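You operate a simulated robot arm through the tools that you are given. There is no shell and no other tool. Be economical: measure what you need, move in short steps, check, and stop when the job is done.

You are at the controls of a simulated robot arm. One attempt, no reset.

Task
Tidy up at the small table top. At the end: the short grey weight stands on top of the silver white-banded nozzle; the clear purple-banded dish is on the sample table top; the clear blue-banded beaker is on the sample table top; the white grey-banded sample cup is on the sample table top; whatever was shut is shut again. Leave all else as you found it, and nothing knocked over.

The check looks at the end state, three seconds after you hand in, the way a careful person would. Anything else that was tipped, shoved, dropped, spilled or broken makes it a failure.

Robot
A 7-joint arm with a two-finger parallel gripper, fixed in place. Base frame: the origin is at the foot of the arm, x ahead of it, y to its left, z up; the work surface is at about z = 0.85. Lengths are in m, angles in rad, forces in N, time in s.
With the tool pointing down near the work surface it reaches from about 0.24 to 0.68 m from the base axis. Its first joint turns from -1.152 to 1.152 rad. Payload 2.4 kg.
Tool frame: the origin (TCP) lies between the finger pads and is the grasp point; the fingertips stand 0.03 m ahead of it; z points along the fingers, y is the line along which they close. The gripper opens to 0.094 m. The fingers are 0.028 m wide and 0.01 m thick; the gripper's body (0.05 by 0.096 m) begins 0.055 m behind the TCP.
Orientation is that of the tool frame in the base frame, as [roll, pitch, yaw] about the fixed x, y, z axes, in that order (R = Rz(yaw) Ry(pitch) Rx(roll)). With the fingers straight down and closing along the base's y, the tool's x points along the base's -x, its y along +y and its z along -z.

Tools
- The arm moves only by the tool play_rows. Its argument "targets" is a list of rows, each a list of 7 numbers: the finger opening in mm, from 0 to 94, then the shift along the tool's x, y, z in units of 400 mm (1.0 is 400 mm), then the turn, a rotation vector about the tool's x, y, z in units of 45 degrees (1.0 is 45 degrees). In form: [[fingers, tx, ty, tz, wx, wy, wz], ...]. A call has 1 to 12 rows; each row is the pose to reach, as a shift and turn from the pose commanded when the call began, along the tool's axes at that moment. A call with a number of a shift or a turn outside -1 to 1 is refused whole. Each row takes 0.2 s and may step no farther than 0.05 m and 0.15 rad from the row before; otherwise, or with a gripper value out of range, the whole call is refused. A pose out of reach is approached as far as the arm can. The call stops where the force on the tool passes 40 N (or 10 N more than at its start, if that is more) or the arm is blocked; 0.2 s more then pass. Each finger travels about 0.153 m/s and halts on what it meets, pressing with about 22 N; the grip force reading is that of the motor and also rises with nothing between the fingers. The clock runs only during rows and for 0.2 s after the last one: add rows that repeat a pose to give the fingers time. It gives the time, the measured TCP pose, the force on the tool (base axes), the opening and the grip force at its end, in the units of the frame above (readings bear some noise).
- Cameras (640 x 400 px; columns grow to the right, rows downward): "scene" is fixed at [0.0424, 0.4959, 1.4158]; the picture's right is [-0.56, -0.83, 0.00], its down [-0.67, 0.45, -0.59] and it looks along [0.49, -0.33, -0.80] (base axes); focal length 311 px, centre (320, 200). "wrist" rides on the gripper at [0.076, 0.014, -0.103] in the tool frame; the picture's right is [-0.18, 0.98, 0.00], its down [-0.75, -0.14, -0.64] and it looks along [-0.63, -0.12, 0.77] (tool axes); focal length 243 px, centre (320, 200). There is no depth. A picture from a camera that has moved, and an enlarged one, comes with that camera's place and axes in the base frame and with its lens.
- camera(camera): a new picture of that camera. The clock stands still meanwhile.
- close_up(camera, box): a new picture of the part [left, top, right, bottom] of that camera's present view, enlarged. The clock stands still meanwhile.
- sign_off(): hands the job in; it is judged then, once.

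Work in short steps. Places have to be worked out from the pictures, the camera data and where the tool is seen: move nearer, look again, correct. Check each grasp and each placing, and mend what went wrong. You have 120 turns and 84 pictures in all, those below and enlarged ones among them. Open the gripper and draw the arm clear of the work before you hand the job in, unless the task says otherwise; then end with one line.

The tools are called as a command line: name --pt "numbers of a row" for each row, then --argument value for the rest, lists and objects as JSON in quotes. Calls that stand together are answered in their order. play_rows: Moves the arm, as the interface text tells. Its arguments: {"type":"object","properties":{"targets":{"type":"array","items":{"type":"array","items":{"type":"number"}}}},"required":["targets"]} The other tools are called the same way: camera (camera) takes a picture; close_up (camera, box) takes an enlarged picture of a part of a camera's view; sign_off () hands the job in.

At the start:

```text
time: 0.0
eef_pos: [0.3264, 0.3005, 1.0934]
tcp_rot: [-3.141, 0.0, 3.14]
contact_force: [0.0, 0.4, 0.5]
width: 0.094
gripper_force: 0.0
```

scene: 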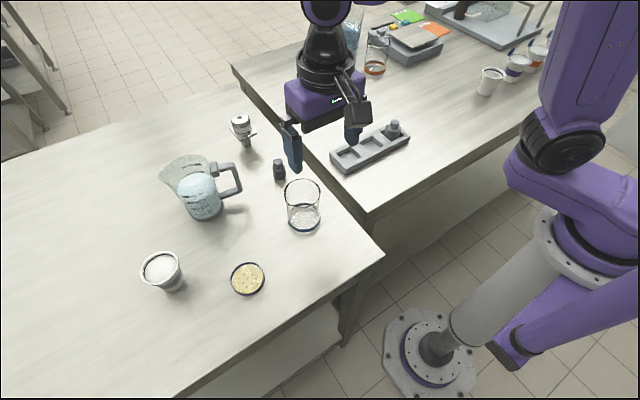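
wrist: 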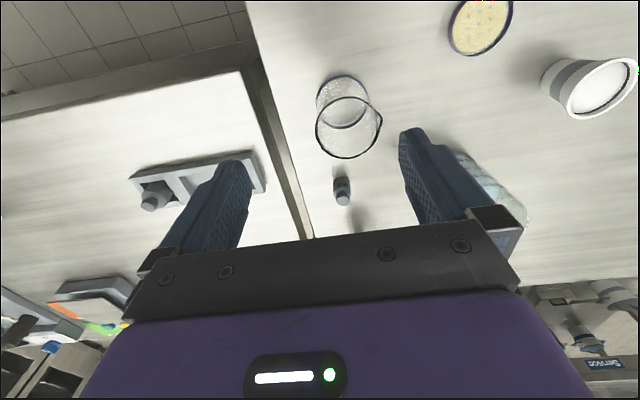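

I'll start with enlarged views of both tables to identify the objects.

close_up --camera "scene" --box '[120, 90, 360, 310]'

close_up --camera "scene" --box '[310, 0, 590, 190]'

close_up --camera "scene" --box '[220, 100, 330, 190]'

```text
1.82 times, centred on (240, 200) of scene
camera zoom: at [0.0424, 0.4959, 1.4158], right [-0.56, -0.83, 0.0], down [-0.67, 0.45, -0.59], along [0.49, -0.33, -0.8], focal length 565 px, centre (466, 200)
```

zoom: 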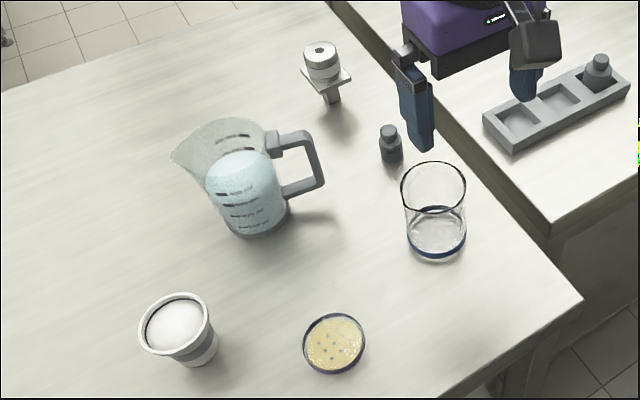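

```text
2.11 times, centred on (450, 95) of scene
camera zoom: at [0.0424, 0.4959, 1.4158], right [-0.56, -0.83, 0.0], down [-0.67, 0.45, -0.59], along [0.49, -0.33, -0.8], focal length 654 px, centre (46, 421)
```

zoom: 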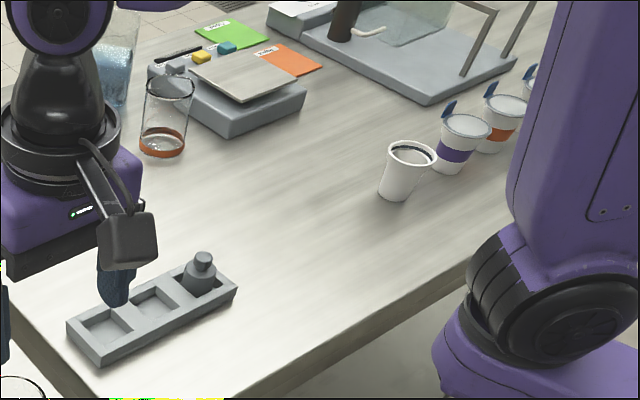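

```text
4.44 times, centred on (275, 145) of scene
camera zoom: at [0.0424, 0.4959, 1.4158], right [-0.56, -0.83, 0.0], down [-0.67, 0.45, -0.59], along [0.49, -0.33, -0.8], focal length 1381 px, centre (520, 444)
```

zoom: 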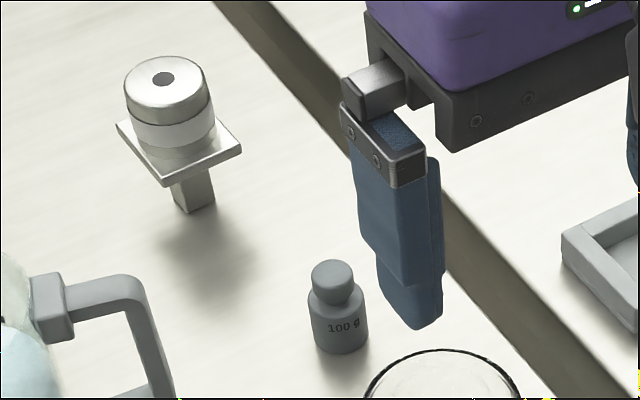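

close_up --camera "scene" --box '[325, 110, 425, 180]'

close_up --camera "wrist" --box '[110, 60, 400, 240]'

close_up --camera "scene" --box '[200, 170, 340, 300]'

```text
5.71 times, centred on (375, 145) of scene
camera zoom: at [0.0424, 0.4959, 1.4158], right [-0.56, -0.83, 0.0], down [-0.67, 0.45, -0.59], along [0.49, -0.33, -0.8], focal length 1776 px, centre (6, 514)
```

zoom: 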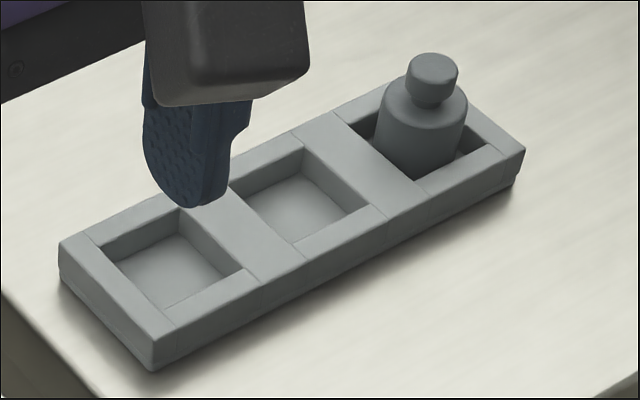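

```text
2.21 times, centred on (255, 150) of wrist
camera zoom: at [0.25, 0.3146, 1.196], right [0.18, 0.98, 0.0], down [0.75, -0.14, 0.64], along [0.63, -0.12, -0.77], focal length 535 px, centre (463, 310)
```

zoom: 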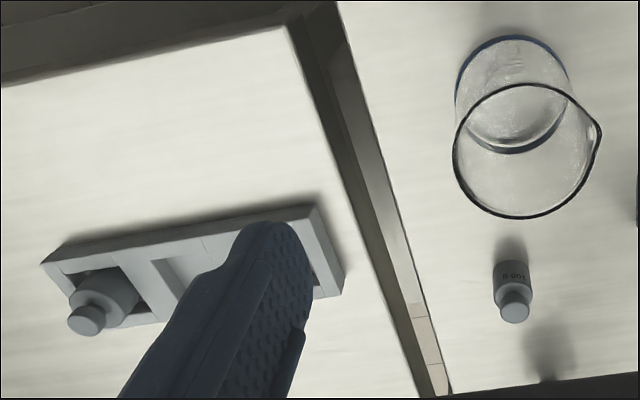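

```text
3.08 times, centred on (270, 235) of scene
camera zoom: at [0.0424, 0.4959, 1.4158], right [-0.56, -0.83, 0.0], down [-0.67, 0.45, -0.59], along [0.49, -0.33, -0.8], focal length 956 px, centre (474, 92)
```

zoom: 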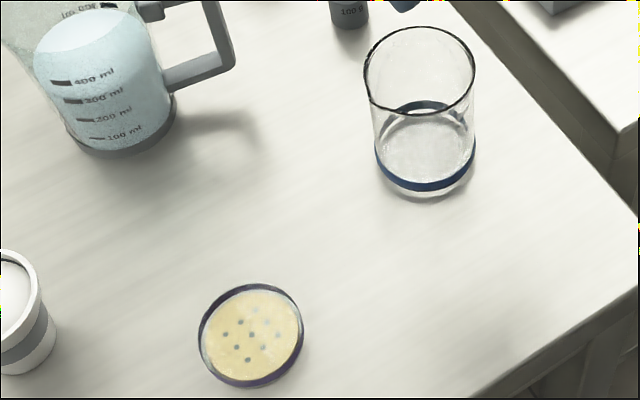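

The 100 g weight on the small table (about 0.503, 0.303) is the short one. I move above it, yawing so the fingers close across the radial direction.

play_rows --pt "60 -0.11 0.002 0.045 0 0 -0.15" --pt "60 -0.22 0.004 0.09 0 0 -0.3" --pt "60 -0.33 0.006 0.135 0 0 -0.45" --pt "60 -0.44 0.007 0.18 0 0 -0.598" --pt "60 -0.44 0.007 0.18 0 0 -0.598"

camera --camera "wrist"

camera --camera "scene"

```text
time: 1.2
eef_pos: [0.5025, 0.3031, 1.0214]
tcp_rot: [-3.14, -0.001, -2.67]
contact_force: [0.2, -0.4, 0.2]
width: 0.0599
gripper_force: 0.0
```

```text
75 pictures are left
camera wrist: at [0.4282, 0.2814, 1.1242], right [-0.28, 0.96, 0.0], down [0.74, 0.22, 0.64], along [0.62, 0.18, -0.77], focal length 243 px, centre (320, 200)
```

wrist: 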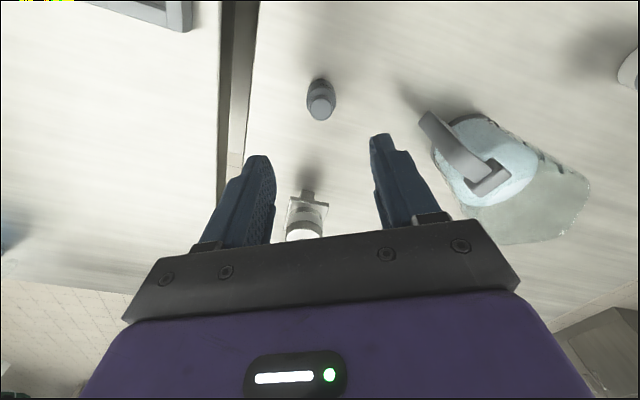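

```text
74 pictures are left
```

scene: 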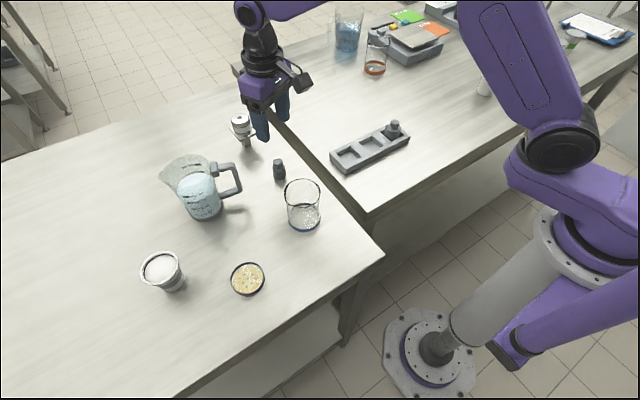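

The weight is confirmed at about (0.503, 0.303) and the nozzle at about (0.643, 0.325). Before grasping, I test whether the arm reaches the nozzle with the tool vertical.

play_rows --pt "60 -0.111 -0.038 0 0 0 0" --pt "60 -0.222 -0.075 0 0 0 0" --pt "60 -0.333 -0.113 0 0 0 0" --pt "60 -0.333 -0.113 0 0 0 0"

camera --camera "wrist"

close_up --camera "scene" --box '[180, 60, 320, 170]'

```text
time: 2.2
eef_pos: [0.6089, 0.3157, 1.0215]
tcp_rot: [3.141, -0.001, -2.672]
contact_force: [-0.3, 0.3, -0.6]
width: 0.06
gripper_force: 0.1
out of reach, approached as far as the arm can: row 3, 4
```

```text
73 pictures are left
camera wrist: at [0.5357, 0.2945, 1.1244], right [-0.28, 0.96, 0.0], down [0.74, 0.22, 0.64], along [0.62, 0.18, -0.77], focal length 243 px, centre (320, 200)
```

wrist: 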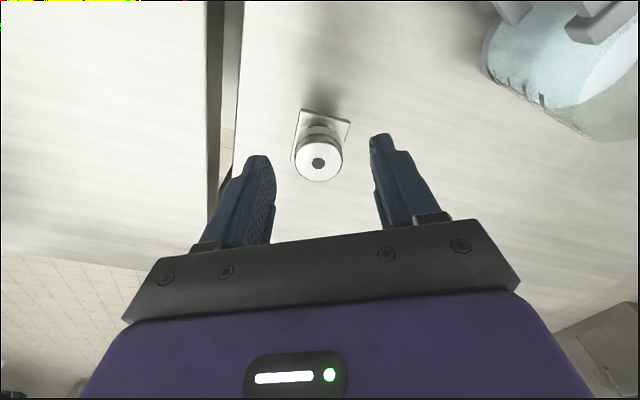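

```text
3.64 times, centred on (250, 115) of scene
camera zoom: at [0.0424, 0.4959, 1.4158], right [-0.56, -0.83, 0.0], down [-0.67, 0.45, -0.59], along [0.49, -0.33, -0.8], focal length 1130 px, centre (574, 509)
```

zoom: 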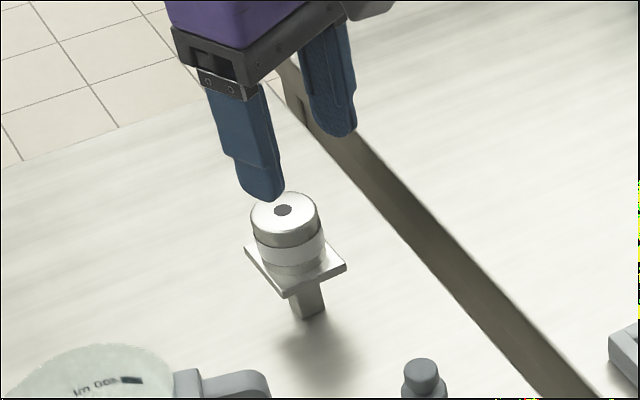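

Vertical reach ends about 3 cm short of the nozzle (0.640, 0.323, top z about 0.944), so I go back over the weight and tilt the tool 20° outward for both grasp and placement.

play_rows --pt "60 0.111 0.038 0 0 -0.11 0" --pt "60 0.222 0.075 0 0 -0.22 0" --pt "60 0.333 0.113 0 0 -0.33 0" --pt "60 0.333 0.113 0 0 -0.444 0" --pt "60 0.333 0.113 0 0 -0.444 0"

camera --camera "wrist"

```text
time: 3.4
eef_pos: [0.4695, 0.297, 1.0203]
tcp_rot: [-3.141, 0.351, -2.673]
contact_force: [-0.4, -0.1, -0.5]
width: 0.06
gripper_force: 0.0
```

```text
71 pictures are left
camera wrist: at [0.369, 0.2615, 1.0912], right [-0.29, 0.95, 0.06], down [0.5, 0.09, 0.86], along [0.82, 0.28, -0.5], focal length 243 px, centre (320, 200)
```

wrist: 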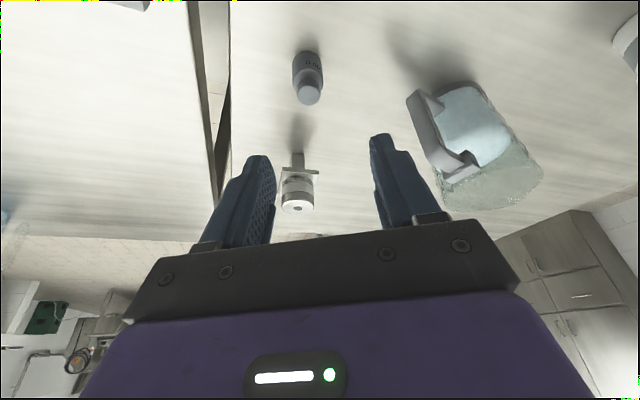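

Both views put the weight at (0.504, 0.304). I line up sideways and descend around it with the tilted tool.

play_rows --pt "60 0.017 -0.023 0.09 0 0 0" --pt "60 0.034 -0.0234 0.18 0 0 0" --pt "60 0.034 -0.0234 0.25 0 0 0"

camera --camera "wrist"

close_up --camera "scene" --box '[210, 90, 350, 200]'

```text
time: 4.2
eef_pos: [0.4935, 0.299, 0.9211]
tcp_rot: [3.141, 0.348, -2.67]
contact_force: [-0.1, 0.5, 0.0]
width: 0.06
gripper_force: 0.1
```

```text
70 pictures are left
camera wrist: at [0.3923, 0.2635, 0.9914], right [-0.29, 0.95, 0.06], down [0.5, 0.1, 0.86], along [0.82, 0.28, -0.5], focal length 243 px, centre (320, 200)
```

wrist: 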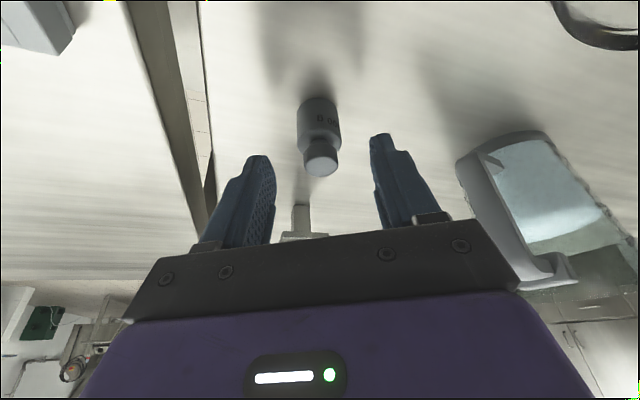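

```text
3.64 times, centred on (280, 145) of scene
camera zoom: at [0.0424, 0.4959, 1.4158], right [-0.56, -0.83, 0.0], down [-0.67, 0.45, -0.59], along [0.49, -0.33, -0.8], focal length 1130 px, centre (466, 400)
```

zoom: 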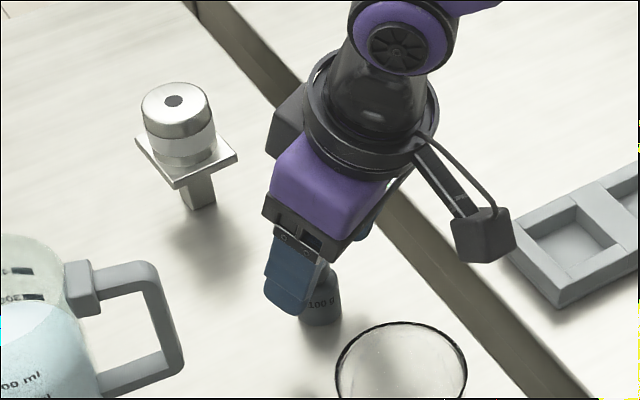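

Weight is centred between the fingers; I lower the last 3.5 cm along the tool axis and close.

play_rows --pt "60 0 0 0.045 0 0 0" --pt "60 0 0 0.0875 0 0 0" --pt "60 0 0 0.0875 0 0 0" --pt "20 0 0 0.0875 0 0 0" --pt "20 0 0 0.0875 0 0 0"

camera --camera "wrist"

```text
time: 5.4
eef_pos: [0.5045, 0.3047, 0.8887]
tcp_rot: [3.141, 0.349, -2.672]
contact_force: [-0.6, -0.1, 0.0]
width: 0.0286
gripper_force: 22.3
```

```text
68 pictures are left
camera wrist: at [0.4029, 0.2686, 0.9589], right [-0.29, 0.95, 0.06], down [0.5, 0.1, 0.86], along [0.82, 0.28, -0.51], focal length 243 px, centre (320, 200)
```

wrist: 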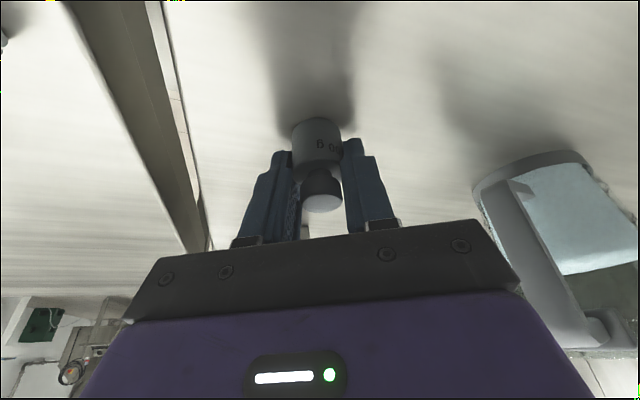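

Gripped at 28.6 mm. I lift straight up 12 cm and check.

play_rows --pt "20 -0.034 0 -0.094 0 0 0" --pt "20 -0.069 0 -0.188 0 0 0" --pt "20 -0.103 0 -0.282 0 0 0" --pt "20 -0.103 0 -0.282 0 0 0"

camera --camera "wrist"

```text
time: 6.4
eef_pos: [0.5042, 0.304, 1.0099]
tcp_rot: [3.141, 0.349, -2.673]
contact_force: [-0.1, -0.5, -1.0]
width: 0.0288
gripper_force: 22.3
```

```text
67 pictures are left
camera wrist: at [0.4036, 0.2686, 1.0798], right [-0.29, 0.95, 0.06], down [0.5, 0.1, 0.86], along [0.82, 0.28, -0.51], focal length 243 px, centre (320, 200)
```

wrist: 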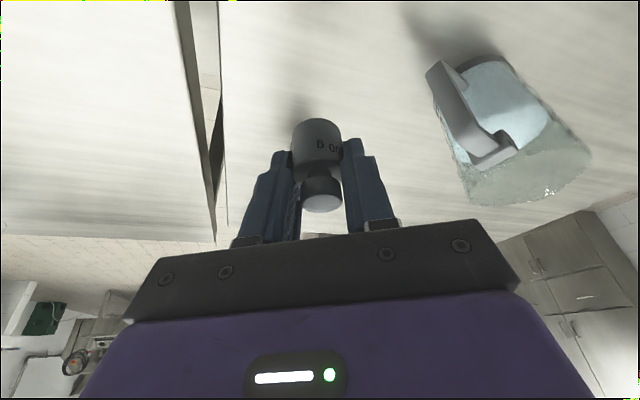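

The weight is held, its base at about z 0.971, clear of the nozzle top (0.944). I move horizontally over the nozzle.

play_rows --pt "20 -0.101 -0.038 0.037 0 0 0" --pt "20 -0.203 -0.076 0.074 0 0 0" --pt "20 -0.304 -0.1135 0.111 0 0 0" --pt "20 -0.304 -0.1135 0.111 0 0 0"

camera --camera "wrist"

close_up --camera "scene" --box '[180, 70, 300, 165]'

```text
time: 7.4
eef_pos: [0.6428, 0.3217, 1.0069]
tcp_rot: [3.141, 0.347, -2.672]
contact_force: [-0.2, 0.5, -1.1]
width: 0.0288
gripper_force: 22.0
```

```text
66 pictures are left
camera wrist: at [0.5415, 0.2855, 1.0771], right [-0.29, 0.95, 0.06], down [0.5, 0.1, 0.86], along [0.82, 0.28, -0.51], focal length 243 px, centre (320, 200)
```

wrist: 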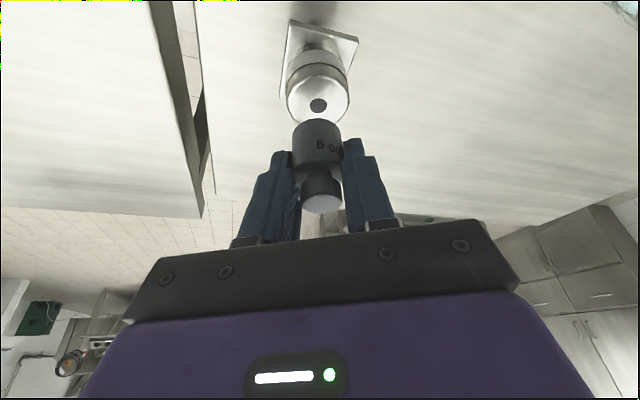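

```text
4.21 times, centred on (240, 118) of scene
camera zoom: at [0.0425, 0.496, 1.4158], right [-0.56, -0.83, 0.0], down [-0.67, 0.45, -0.59], along [0.49, -0.33, -0.8], focal length 1308 px, centre (657, 547)
```

zoom: 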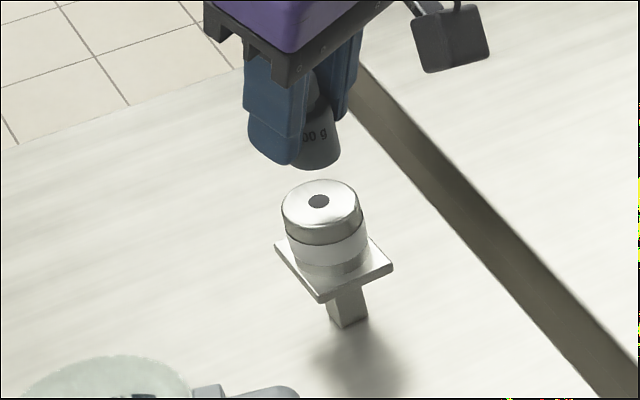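

The hole is at (0.639, 0.322) and the weight about 5 mm too far out, so I shift back 5 mm and lower about 2 cm, stopping just short of contact.

play_rows --pt "20 0.0105 0.0057 -0.004 0 0 0" --pt "20 0.02 0.0057 0.02 0 0 0" --pt "20 0.028 0.0057 0.043 0 0 0" --pt "20 0.028 0.0057 0.043 0 0 0"

close_up --camera "wrist" --box '[240, 40, 400, 240]'

close_up --camera "scene" --box '[200, 80, 280, 150]'

```text
time: 8.4
eef_pos: [0.6349, 0.3221, 0.9876]
tcp_rot: [3.141, 0.349, -2.672]
contact_force: [0.5, -0.4, -1.1]
width: 0.0288
gripper_force: 21.8
```

```text
2.00 times, centred on (320, 140) of wrist
camera zoom: at [0.5344, 0.2867, 1.0586], right [-0.29, 0.95, 0.06], down [0.5, 0.1, 0.86], along [0.82, 0.28, -0.51], focal length 485 px, centre (320, 320)
```

zoom: 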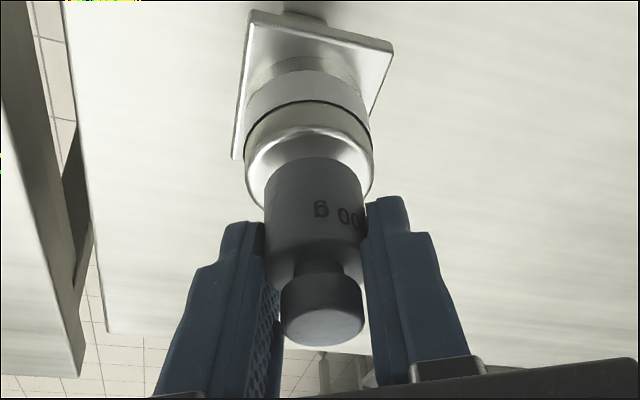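

```text
5.71 times, centred on (240, 115) of scene
camera zoom: at [0.0424, 0.496, 1.4158], right [-0.56, -0.83, 0.0], down [-0.67, 0.45, -0.59], along [0.49, -0.33, -0.8], focal length 1776 px, centre (777, 686)
```

zoom: 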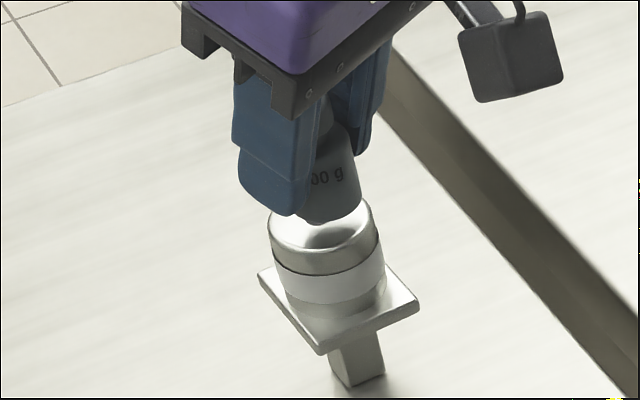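

The weight base is about 5 mm above the top and centred within a few mm. I lower it gently onto contact.

play_rows --pt "20 0.0034 0 0.0094 0 0 0" --pt "20 0.0034 0 0.0094 0 0 0"

close_up --camera "wrist" --box '[270, 80, 370, 200]'

```text
time: 9.0
eef_pos: [0.6355, 0.3223, 0.9846]
tcp_rot: [-3.14, 0.351, -2.672]
contact_force: [0.2, 0.0, -1.9]
width: 0.029
gripper_force: 22.0
```

```text
3.33 times, centred on (320, 140) of wrist
camera zoom: at [0.5345, 0.2871, 1.0541], right [-0.29, 0.95, 0.06], down [0.5, 0.1, 0.86], along [0.82, 0.28, -0.5], focal length 809 px, centre (320, 400)
```

zoom: 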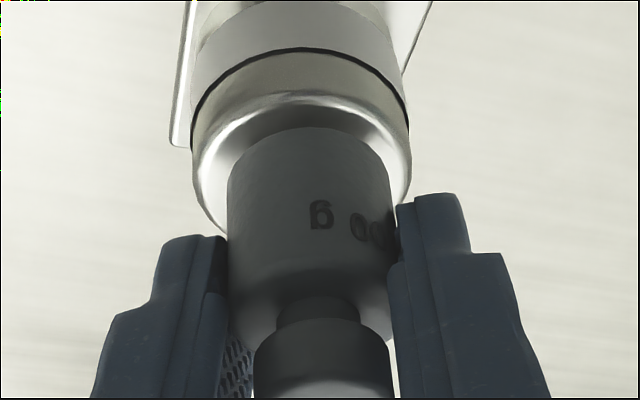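

play_rows --pt "20 0.0015 0 0.0047 0 0 0" --pt "20 0.003 0 0.0094 0 0 0" --pt "20 0.003 0 0.0094 0 0 0"

close_up --camera "scene" --box '[200, 80, 280, 150]'

```text
time: 9.8
eef_pos: [0.6346, 0.3213, 0.9797]
tcp_rot: [-3.14, 0.349, -2.673]
contact_force: [-0.3, 1.3, -1.1]
width: 0.0291
gripper_force: 22.2
```

```text
5.71 times, centred on (240, 115) of scene
camera zoom: at [0.0424, 0.496, 1.4158], right [-0.56, -0.83, 0.0], down [-0.67, 0.45, -0.59], along [0.49, -0.33, -0.8], focal length 1776 px, centre (777, 686)
```

zoom: 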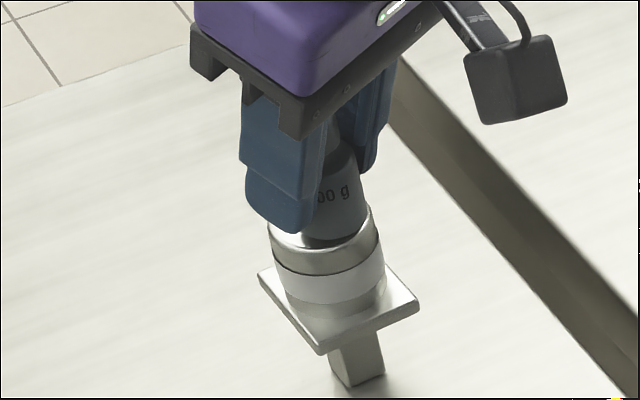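

No contact yet; still carrying ~1 N. I step down in 1.5 mm increments.

play_rows --pt "20 0.0013 0.004 0.0035 0 0 0" --pt "20 0.0026 0.004 0.007 0 0 0" --pt "20 0.0026 0.004 0.007 0 0 0"

close_up --camera "wrist" --box '[270, 80, 370, 200]'

close_up --camera "scene" --box '[220, 95, 270, 140]'

```text
time: 10.6
eef_pos: [0.6341, 0.3244, 0.977]
tcp_rot: [-3.141, 0.35, -2.672]
contact_force: [0.3, 0.6, -0.6]
width: 0.0289
gripper_force: 22.4
```

```text
3.33 times, centred on (320, 140) of wrist
camera zoom: at [0.5333, 0.2881, 1.0473], right [-0.29, 0.95, 0.06], down [0.5, 0.1, 0.86], along [0.82, 0.28, -0.51], focal length 809 px, centre (320, 400)
```

zoom: 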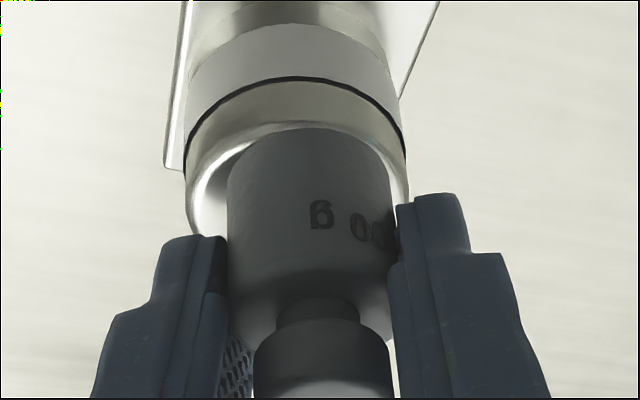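

```text
8.89 times, centred on (245, 118) of scene
camera zoom: at [0.0424, 0.496, 1.4158], right [-0.56, -0.83, 0.0], down [-0.67, 0.45, -0.59], along [0.49, -0.33, -0.8], focal length 2762 px, centre (987, 933)
```

zoom: 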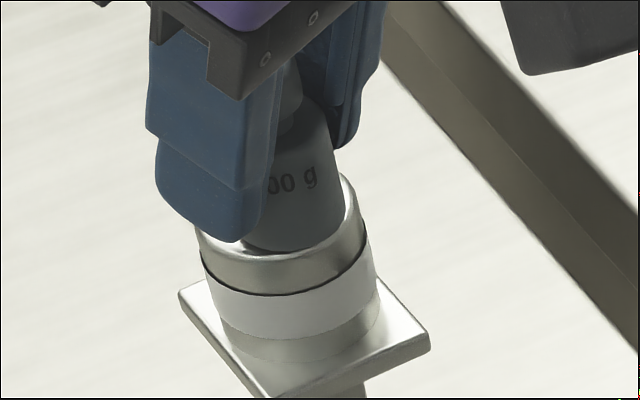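

Ray calculations from both cameras put the weight at about (0.633, 0.324), 7–8 mm short of the nozzle axis (0.641, 0.323). I raise it slightly, shift outward 8 mm, and lower again.

play_rows --pt "20 -0.003 0 -0.009 0 0 0" --pt "20 -0.0187 -0.0113 -0.0033 0 0 0" --pt "20 -0.0157 -0.0113 0.0057 0 0 0" --pt "20 -0.0157 -0.0113 0.0057 0 0 0"

close_up --camera "wrist" --box '[270, 80, 370, 200]'

close_up --camera "scene" --box '[220, 95, 270, 140]'

```text
time: 11.6
eef_pos: [0.6407, 0.3235, 0.9781]
tcp_rot: [3.14, 0.349, -2.67]
contact_force: [0.0, 0.0, -1.4]
width: 0.0288
gripper_force: 22.2
```

```text
3.33 times, centred on (320, 140) of wrist
camera zoom: at [0.5408, 0.2875, 1.0477], right [-0.29, 0.95, 0.06], down [0.5, 0.1, 0.86], along [0.82, 0.28, -0.51], focal length 809 px, centre (320, 400)
```

zoom: 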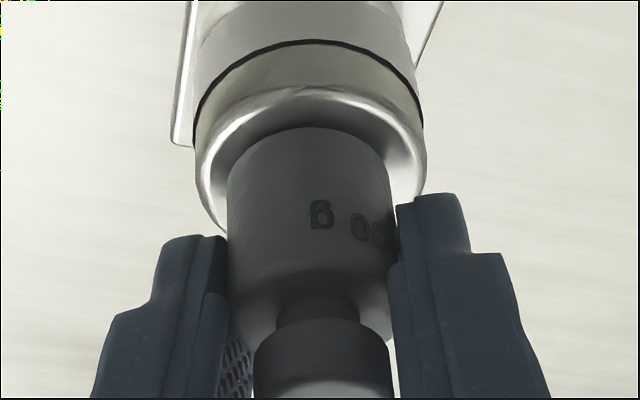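

```text
8.89 times, centred on (245, 118) of scene
camera zoom: at [0.0424, 0.496, 1.4158], right [-0.56, -0.83, 0.0], down [-0.67, 0.45, -0.59], along [0.49, -0.33, -0.8], focal length 2762 px, centre (987, 933)
```

zoom: 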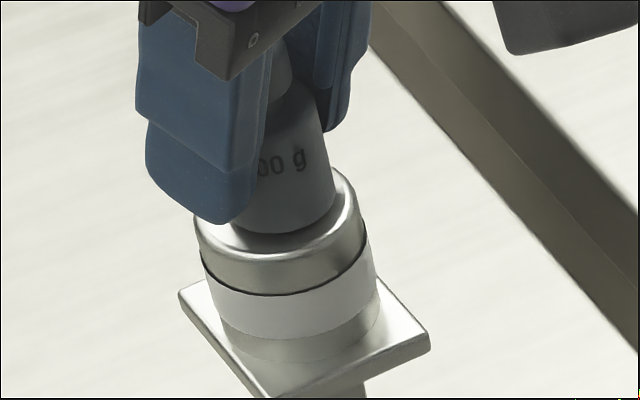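

Centred laterally and radially now. Lowering slowly until contact shows.

play_rows --pt "20 0.0013 0 0.0035 0 0 0" --pt "20 0.0026 0 0.007 0 0 0" --pt "20 0.0026 0 0.007 0 0 0"

close_up --camera "wrist" --box '[270, 80, 370, 200]'

```text
time: 12.4
eef_pos: [0.6421, 0.3233, 0.9762]
tcp_rot: [-3.142, 0.35, -2.671]
contact_force: [-1.8, -1.1, 4.2]
width: 0.029
gripper_force: 22.0
```

```text
3.33 times, centred on (320, 140) of wrist
camera zoom: at [0.5413, 0.2877, 1.0456], right [-0.29, 0.95, 0.06], down [0.5, 0.09, 0.86], along [0.82, 0.28, -0.5], focal length 809 px, centre (320, 400)
```

zoom: 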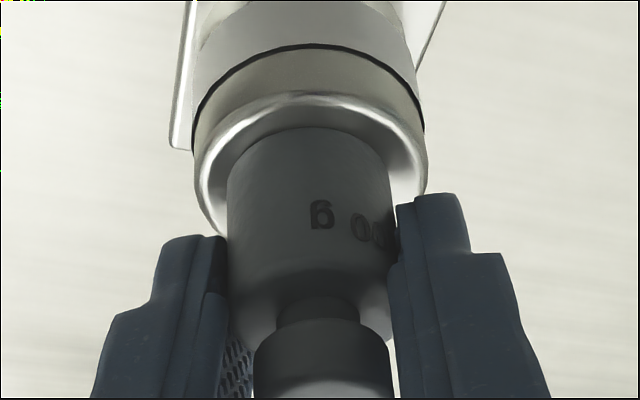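

Upward 4 N: the weight is seated. I open the fingers and check before withdrawing.

play_rows --pt "35 0.0026 0 0 0 0 0" --pt "50 0.0 0 0 0 0 0" --pt "60 0.0 0 0 0 0 0"

camera --camera "wrist"

```text
time: 13.2
eef_pos: [0.6423, 0.3232, 0.975]
tcp_rot: [3.14, 0.349, -2.672]
contact_force: [-0.4, 0.2, -0.1]
width: 0.0597
gripper_force: 0.1
```

```text
55 pictures are left
camera wrist: at [0.5411, 0.2873, 1.0449], right [-0.29, 0.95, 0.06], down [0.5, 0.1, 0.86], along [0.82, 0.28, -0.51], focal length 243 px, centre (320, 200)
```

wrist: 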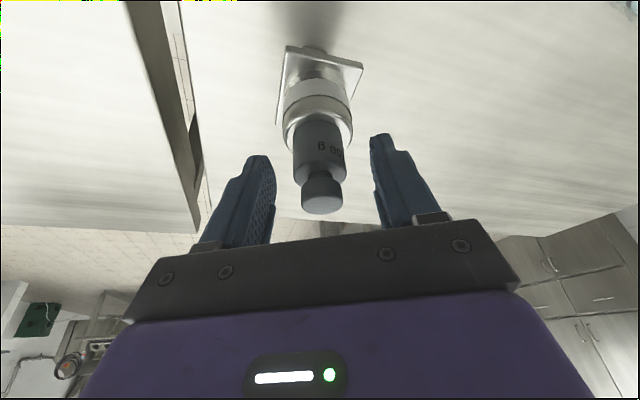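

The weight stands on the nozzle. I back off along the tool axis, then return to vertical over the beaker (about 0.356, 0.325).

play_rows --pt "60 0 0 -0.1 0 0 0" --pt "60 0 0 -0.2 0 0 0" --pt "60 0 0 -0.3 0 0 0" --pt "94 0.087 0.055 -0.32 0 0.074 0" --pt "94 0.175 0.109 -0.34 0 0.148 0" --pt "94 0.262 0.164 -0.36 0 0.222 0" --pt "94 0.349 0.219 -0.379 0 0.296 0" --pt "94 0.437 0.273 -0.399 0 0.37 0" --pt "94 0.524 0.328 -0.419 0 0.444 0" --pt "94 0.524 0.328 -0.419 0 0.444 0"

camera --camera "wrist"

camera --camera "scene"

```text
time: 15.4
eef_pos: [0.3537, 0.3258, 1.0632]
tcp_rot: [3.141, -0.003, -2.672]
contact_force: [-0.2, -0.5, 0.7]
width: 0.0943
gripper_force: 0.1
```

```text
54 pictures are left
camera wrist: at [0.2802, 0.3035, 1.1653], right [-0.28, 0.96, 0.0], down [0.74, 0.22, 0.64], along [0.62, 0.18, -0.77], focal length 243 px, centre (320, 200)
```

wrist: 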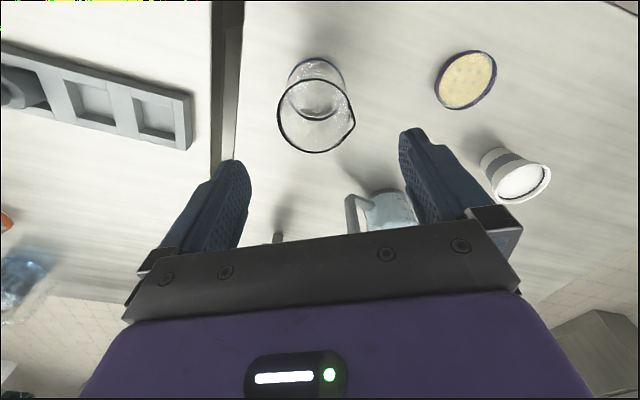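

```text
53 pictures are left
```

scene: 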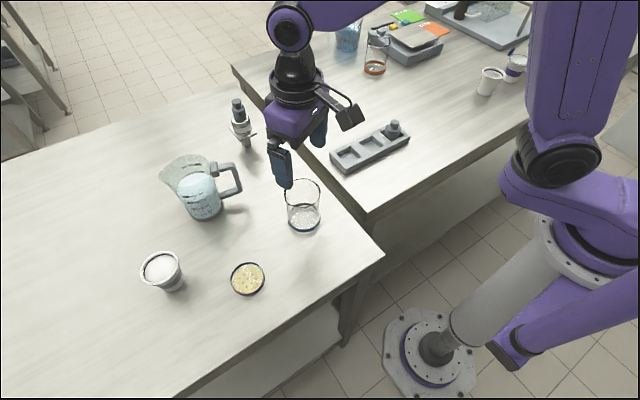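

Wrist and scene place the beaker at about (0.358, 0.324). I descend until fingertips are near rim level, then check.

play_rows --pt "94 -0.0075 -0.009 0.1 0 0 0" --pt "94 -0.0075 -0.009 0.17 0 0 0" --pt "94 -0.0075 -0.009 0.17 0 0 0"

camera --camera "wrist"

close_up --camera "scene" --box '[240, 130, 370, 240]'

```text
time: 16.2
eef_pos: [0.3602, 0.3218, 0.9936]
tcp_rot: [3.141, -0.001, -2.672]
contact_force: [0.2, 0.4, -0.1]
width: 0.0943
gripper_force: 0.1
```

```text
52 pictures are left
camera wrist: at [0.2865, 0.3002, 1.0961], right [-0.28, 0.96, 0.0], down [0.74, 0.22, 0.64], along [0.62, 0.18, -0.77], focal length 243 px, centre (320, 200)
```

wrist: 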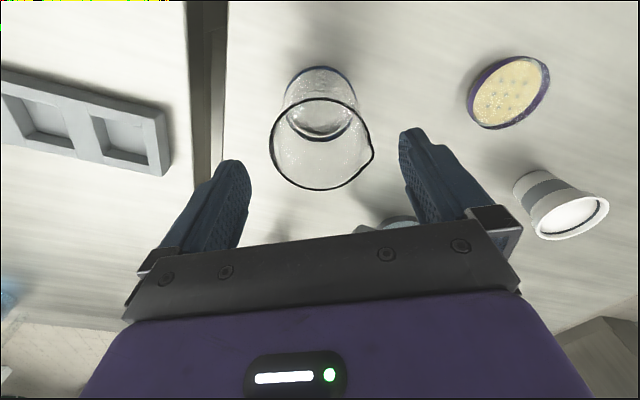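

```text
3.64 times, centred on (305, 185) of scene
camera zoom: at [0.0424, 0.4959, 1.4158], right [-0.56, -0.83, 0.0], down [-0.67, 0.45, -0.59], along [0.49, -0.33, -0.8], focal length 1130 px, centre (374, 254)
```

zoom: 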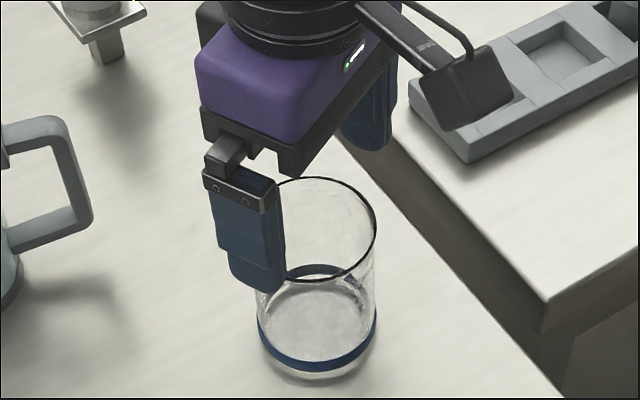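

The beaker sits centrally between the open fingers. I descend to z about 0.922 and close.

play_rows --pt "94 0.005 0 0.09 0 0 0" --pt "94 0.005 0 0.178 0 0 0" --pt "94 0.005 0 0.178 0 0 0" --pt "75 0.005 0 0.178 0 0 0" --pt "55 0.005 0 0.178 0 0 0" --pt "55 0.005 0 0.178 0 0 0"

camera --camera "wrist"

```text
time: 17.6
eef_pos: [0.3574, 0.3215, 0.9223]
tcp_rot: [3.141, 0.0, -2.672]
contact_force: [0.1, -0.1, 0.3]
width: 0.0741
gripper_force: 21.5
```

```text
50 pictures are left
camera wrist: at [0.2835, 0.3001, 1.0248], right [-0.28, 0.96, 0.0], down [0.74, 0.22, 0.64], along [0.62, 0.18, -0.77], focal length 243 px, centre (320, 200)
```

wrist: 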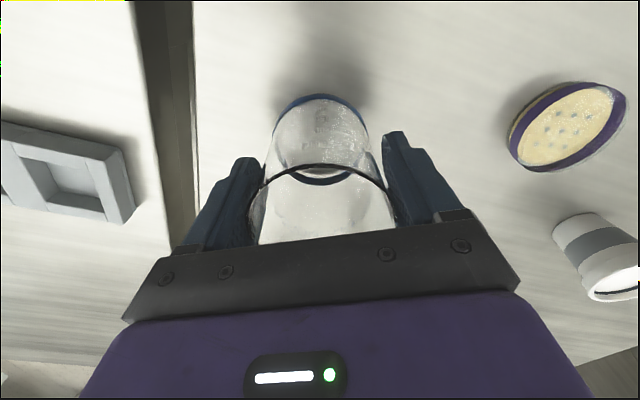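

Beaker gripped at 74 mm. Lifting 10 cm straight up.

play_rows --pt "55 0 0 -0.05 0 0 0" --pt "55 0 0 -0.15 0 0 0" --pt "55 0 0 -0.25 0 0 0" --pt "55 0 0 -0.25 0 0 0"

close_up --camera "scene" --box '[230, 100, 390, 240]'

```text
time: 18.6
eef_pos: [0.3574, 0.3216, 1.0218]
tcp_rot: [3.141, 0.001, -2.673]
contact_force: [0.1, -0.1, -0.9]
width: 0.0742
gripper_force: 22.0
```

```text
2.86 times, centred on (310, 170) of scene
camera zoom: at [0.0424, 0.496, 1.4158], right [-0.56, -0.83, 0.0], down [-0.67, 0.45, -0.59], along [0.49, -0.33, -0.8], focal length 888 px, centre (349, 286)
```

zoom: 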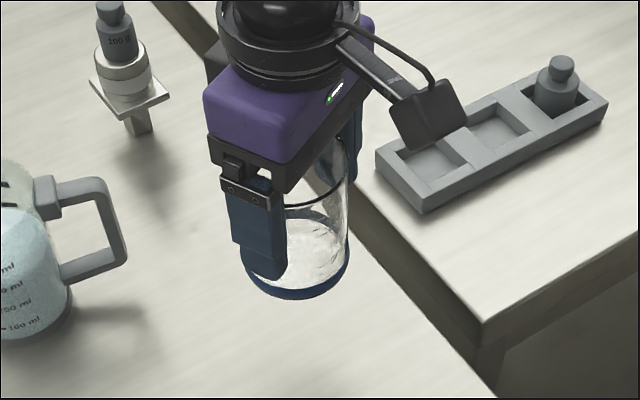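

Beaker held upright. I carry it across to the free strip in front of the tray, toward (0.345, −0.13).

play_rows --pt "55 0.027 -0.05 0 0 0 0.03" --pt "55 0.0755 -0.139 0 0 0 0.084" --pt "55 0.129 -0.238 0 0 0 0.144" --pt "55 0.183 -0.337 0 0 0 0.203" --pt "55 0.237 -0.437 0 0 0 0.263" --pt "55 0.291 -0.536 0 0 0 0.323" --pt "55 0.345 -0.635 0 0 0 0.383" --pt "55 0.399 -0.734 0 0 0 0.443" --pt "55 0.453 -0.834 0 0 0 0.503" --pt "55 0.507 -0.933 0 0 0 0.562" --pt "55 0.539 -0.9925 0 0 0 0.598" --pt "55 0.539 -0.9925 0 0 0 0.598"

camera --camera "wrist"

camera --camera "scene"

```text
time: 21.2
eef_pos: [0.3455, -0.1317, 1.0219]
tcp_rot: [3.141, 0.001, -3.141]
contact_force: [1.2, 1.1, -0.2]
width: 0.0741
gripper_force: 22.4
```

```text
48 pictures are left
camera wrist: at [0.2699, -0.1172, 1.1247], right [0.18, 0.98, 0.0], down [0.75, -0.14, 0.64], along [0.63, -0.12, -0.77], focal length 243 px, centre (320, 200)
```

wrist: 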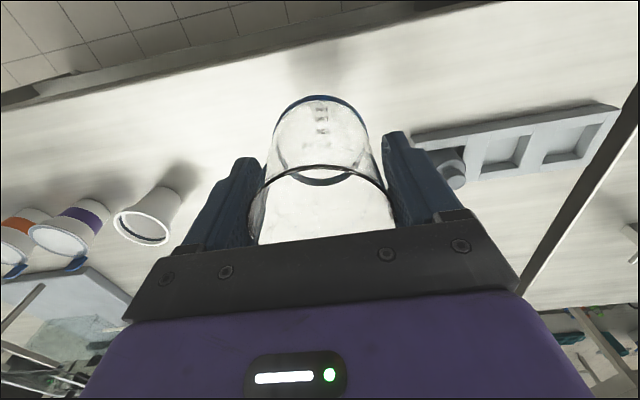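

```text
47 pictures are left
```

scene: 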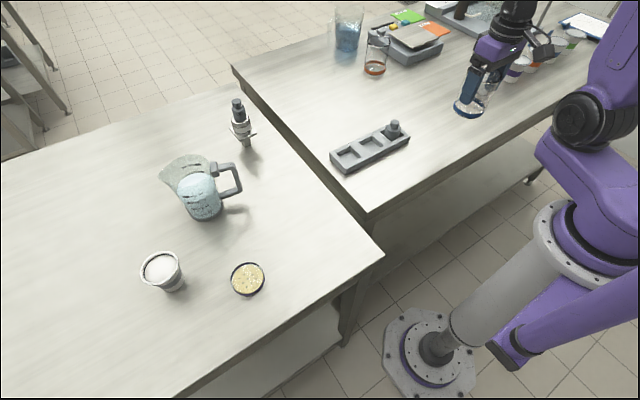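

The table edge here is at x about 0.302, so I move further in to x 0.385 and lower to just above the surface.

play_rows --pt "55 -0.1 0 0.0 0 0 0" --pt "55 -0.1 0 0.1 0 0 0" --pt "55 -0.1 0 0.19 0 0 0" --pt "55 -0.1 0 0.235 0 0 0" --pt "55 -0.1 0 0.235 0 0 0"

close_up --camera "scene" --box '[380, 40, 540, 150]'

```text
time: 22.4
eef_pos: [0.3841, -0.1291, 0.9257]
tcp_rot: [3.141, 0.0, -3.139]
contact_force: [-0.6, -0.9, -0.8]
width: 0.0741
gripper_force: 22.0
```

```text
3.64 times, centred on (460, 95) of scene
camera zoom: at [0.0424, 0.4959, 1.4158], right [-0.56, -0.83, 0.0], down [-0.67, 0.45, -0.59], along [0.49, -0.33, -0.8], focal length 1130 px, centre (-189, 582)
```

zoom: 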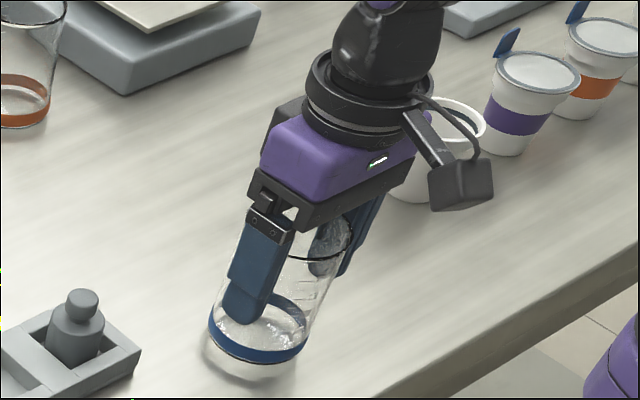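

play_rows --pt "55 0 0 0.004 0 0 0" --pt "55 0 0 0.008 0 0 0" --pt "55 0 0 0.01 0 0 0"

```text
time: 23.2
eef_pos: [0.3857, -0.1294, 0.9222]
tcp_rot: [3.142, 0.002, 3.141]
contact_force: [1.2, 0.4, -0.3]
width: 0.0741
gripper_force: 22.1
```

play_rows --pt "55 0 0 0.002 0 0 0" --pt "55 0 0 0.004 0 0 0" --pt "55 0 0 0.004 0 0 0"

```text
time: 24.0
eef_pos: [0.3868, -0.1292, 0.9219]
tcp_rot: [3.141, -0.002, 3.141]
contact_force: [-6.6, 0.0, 20.0]
width: 0.0739
gripper_force: 22.3
```

Contact (20 N up): the beaker is on the table. I ease up 1 mm, open the fingers fully, then rise.

play_rows --pt "55 0 0 -0.003 0 0 0" --pt "80 0 0 -0.003 0 0 0" --pt "94 0 0 -0.003 0 0 0" --pt "94 0 0 -0.003 0 0 0" --pt "94 0 0 -0.1 0 0 0" --pt "94 0 0 -0.2 0 0 0" --pt "94 0 0 -0.3 0 0 0" --pt "94 0 0 -0.4 0 0 0"

close_up --camera "scene" --box '[380, 40, 540, 150]'

```text
time: 25.8
eef_pos: [0.3854, -0.1289, 1.0842]
tcp_rot: [-3.141, 0.0, -3.141]
contact_force: [-0.1, 0.5, 0.8]
width: 0.0939
gripper_force: 0.1
```

```text
3.64 times, centred on (460, 95) of scene
camera zoom: at [0.0424, 0.496, 1.4158], right [-0.56, -0.83, 0.0], down [-0.67, 0.45, -0.59], along [0.49, -0.33, -0.8], focal length 1130 px, centre (-189, 582)
```

zoom: 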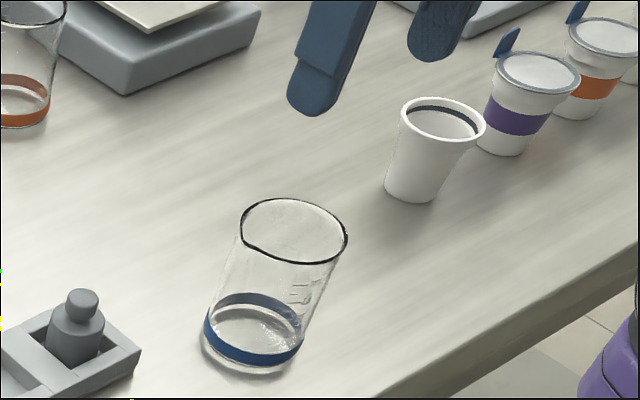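

Beaker stands well. Now I travel back at height towards the dish (about 0.307, 0.484), yawing the tool along the way.

play_rows --pt "94 0.01 0.11 0 0 0 -0.1" --pt "94 0.03 0.22 0 0 0 -0.2" --pt "94 0.05 0.33 0 0 0 -0.3" --pt "94 0.07 0.44 0 0 0 -0.4" --pt "94 0.09 0.55 0 0 0 -0.5" --pt "94 0.11 0.66 0 0 0 -0.6" --pt "94 0.13 0.77 0 0 0 -0.7" --pt "94 0.15 0.88 0 0 0 -0.8" --pt "94 0.17 0.98 0 0 0 -0.9"

```text
time: 27.8
eef_pos: [0.3146, 0.2614, 1.0838]
tcp_rot: [-3.141, 0.0, -2.434]
contact_force: [-0.3, 0.8, -0.2]
width: 0.0941
gripper_force: 0.0
```

Continue over the dish, descending to z about 1.015.

play_rows --pt "94 -0.07 0.087 0.035 0 0 0" --pt "94 -0.139 0.174 0.07 0 0 0" --pt "94 -0.208 0.261 0.105 0 0 0" --pt "94 -0.278 0.348 0.14 0 0 0" --pt "94 -0.347 0.435 0.175 0 0 0" --pt "94 -0.347 0.435 0.175 0 0 0"

camera --camera "wrist"

camera --camera "scene"

```text
time: 29.2
eef_pos: [0.3102, 0.4846, 1.0109]
tcp_rot: [-3.141, 0.001, -2.434]
contact_force: [0.5, 0.2, 0.5]
width: 0.094
gripper_force: 0.1
```

```text
44 pictures are left
camera wrist: at [0.2433, 0.4466, 1.1142], right [-0.5, 0.87, 0.0], down [0.66, 0.38, 0.64], along [0.56, 0.32, -0.77], focal length 243 px, centre (320, 200)
```

wrist: 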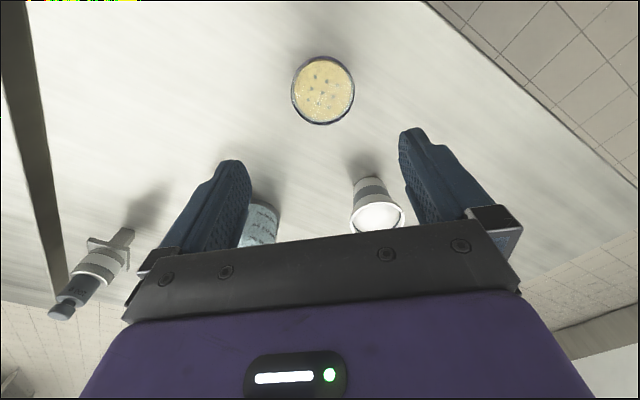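

```text
43 pictures are left
```

scene: 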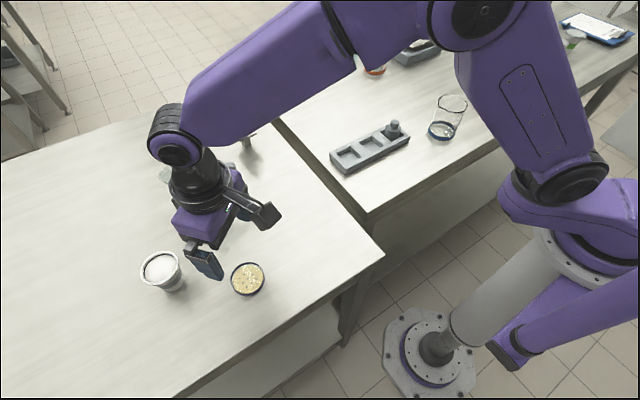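

Dish centre at about (0.306, 0.484), diameter about 62 mm. I descend to tips ~2 cm above the dish and check alignment.

play_rows --pt "94 0.0086 0.005 0.1 0 0 0" --pt "94 0.0086 0.005 0.2 0 0 0" --pt "94 0.0086 0.005 0.235 0 0 0" --pt "94 0.0086 0.005 0.235 0 0 0"

camera --camera "wrist"

close_up --camera "scene" --box '[140, 200, 300, 310]'

```text
time: 30.2
eef_pos: [0.3081, 0.4835, 0.9145]
tcp_rot: [3.141, 0.001, -2.436]
contact_force: [-0.5, -0.9, 0.1]
width: 0.094
gripper_force: 0.1
```

```text
42 pictures are left
camera wrist: at [0.2417, 0.4453, 1.0181], right [-0.5, 0.87, 0.0], down [0.66, 0.38, 0.64], along [0.56, 0.32, -0.77], focal length 243 px, centre (320, 200)
```

wrist: 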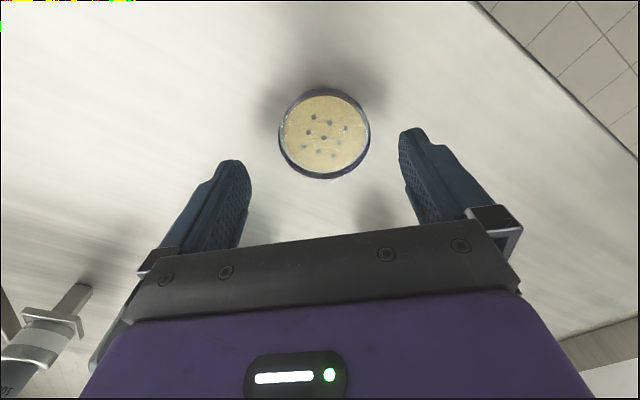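

```text
3.64 times, centred on (220, 255) of scene
camera zoom: at [0.0424, 0.4959, 1.4158], right [-0.56, -0.83, 0.0], down [-0.67, 0.45, -0.59], along [0.49, -0.33, -0.8], focal length 1130 px, centre (684, 0)
```

zoom: 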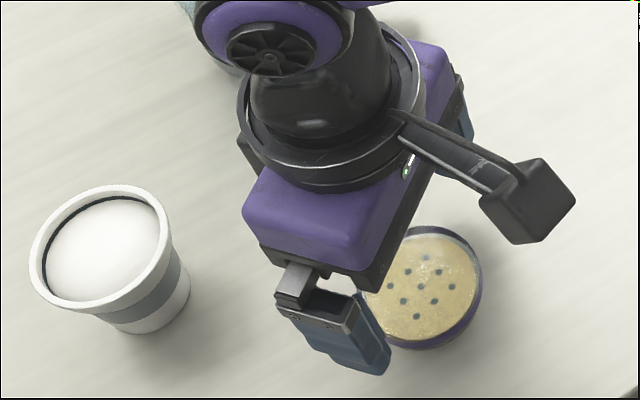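

Dish centre refined to (0.304, 0.484). I adjust 4 mm, lower so the tips are ~5 mm above the table, and close.

play_rows --pt "94 0.007 0.007 0.035 0 0 0" --pt "94 0.007 0.007 0.073 0 0 0" --pt "94 0.007 0.007 0.073 0 0 0" --pt "75 0.007 0.007 0.073 0 0 0" --pt "50 0.007 0.007 0.073 0 0 0" --pt "50 0.007 0.007 0.073 0 0 0"

camera --camera "wrist"

```text
time: 31.6
eef_pos: [0.3045, 0.483, 0.8868]
tcp_rot: [-3.141, 0.0, -2.435]
contact_force: [0.2, -0.3, 0.7]
width: 0.06
gripper_force: 22.0
```

```text
40 pictures are left
camera wrist: at [0.2379, 0.4458, 0.9896], right [-0.5, 0.87, 0.0], down [0.66, 0.38, 0.64], along [0.56, 0.32, -0.77], focal length 243 px, centre (320, 200)
```

wrist: 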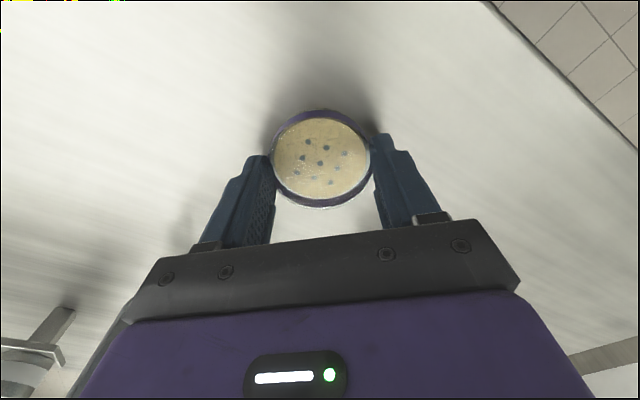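

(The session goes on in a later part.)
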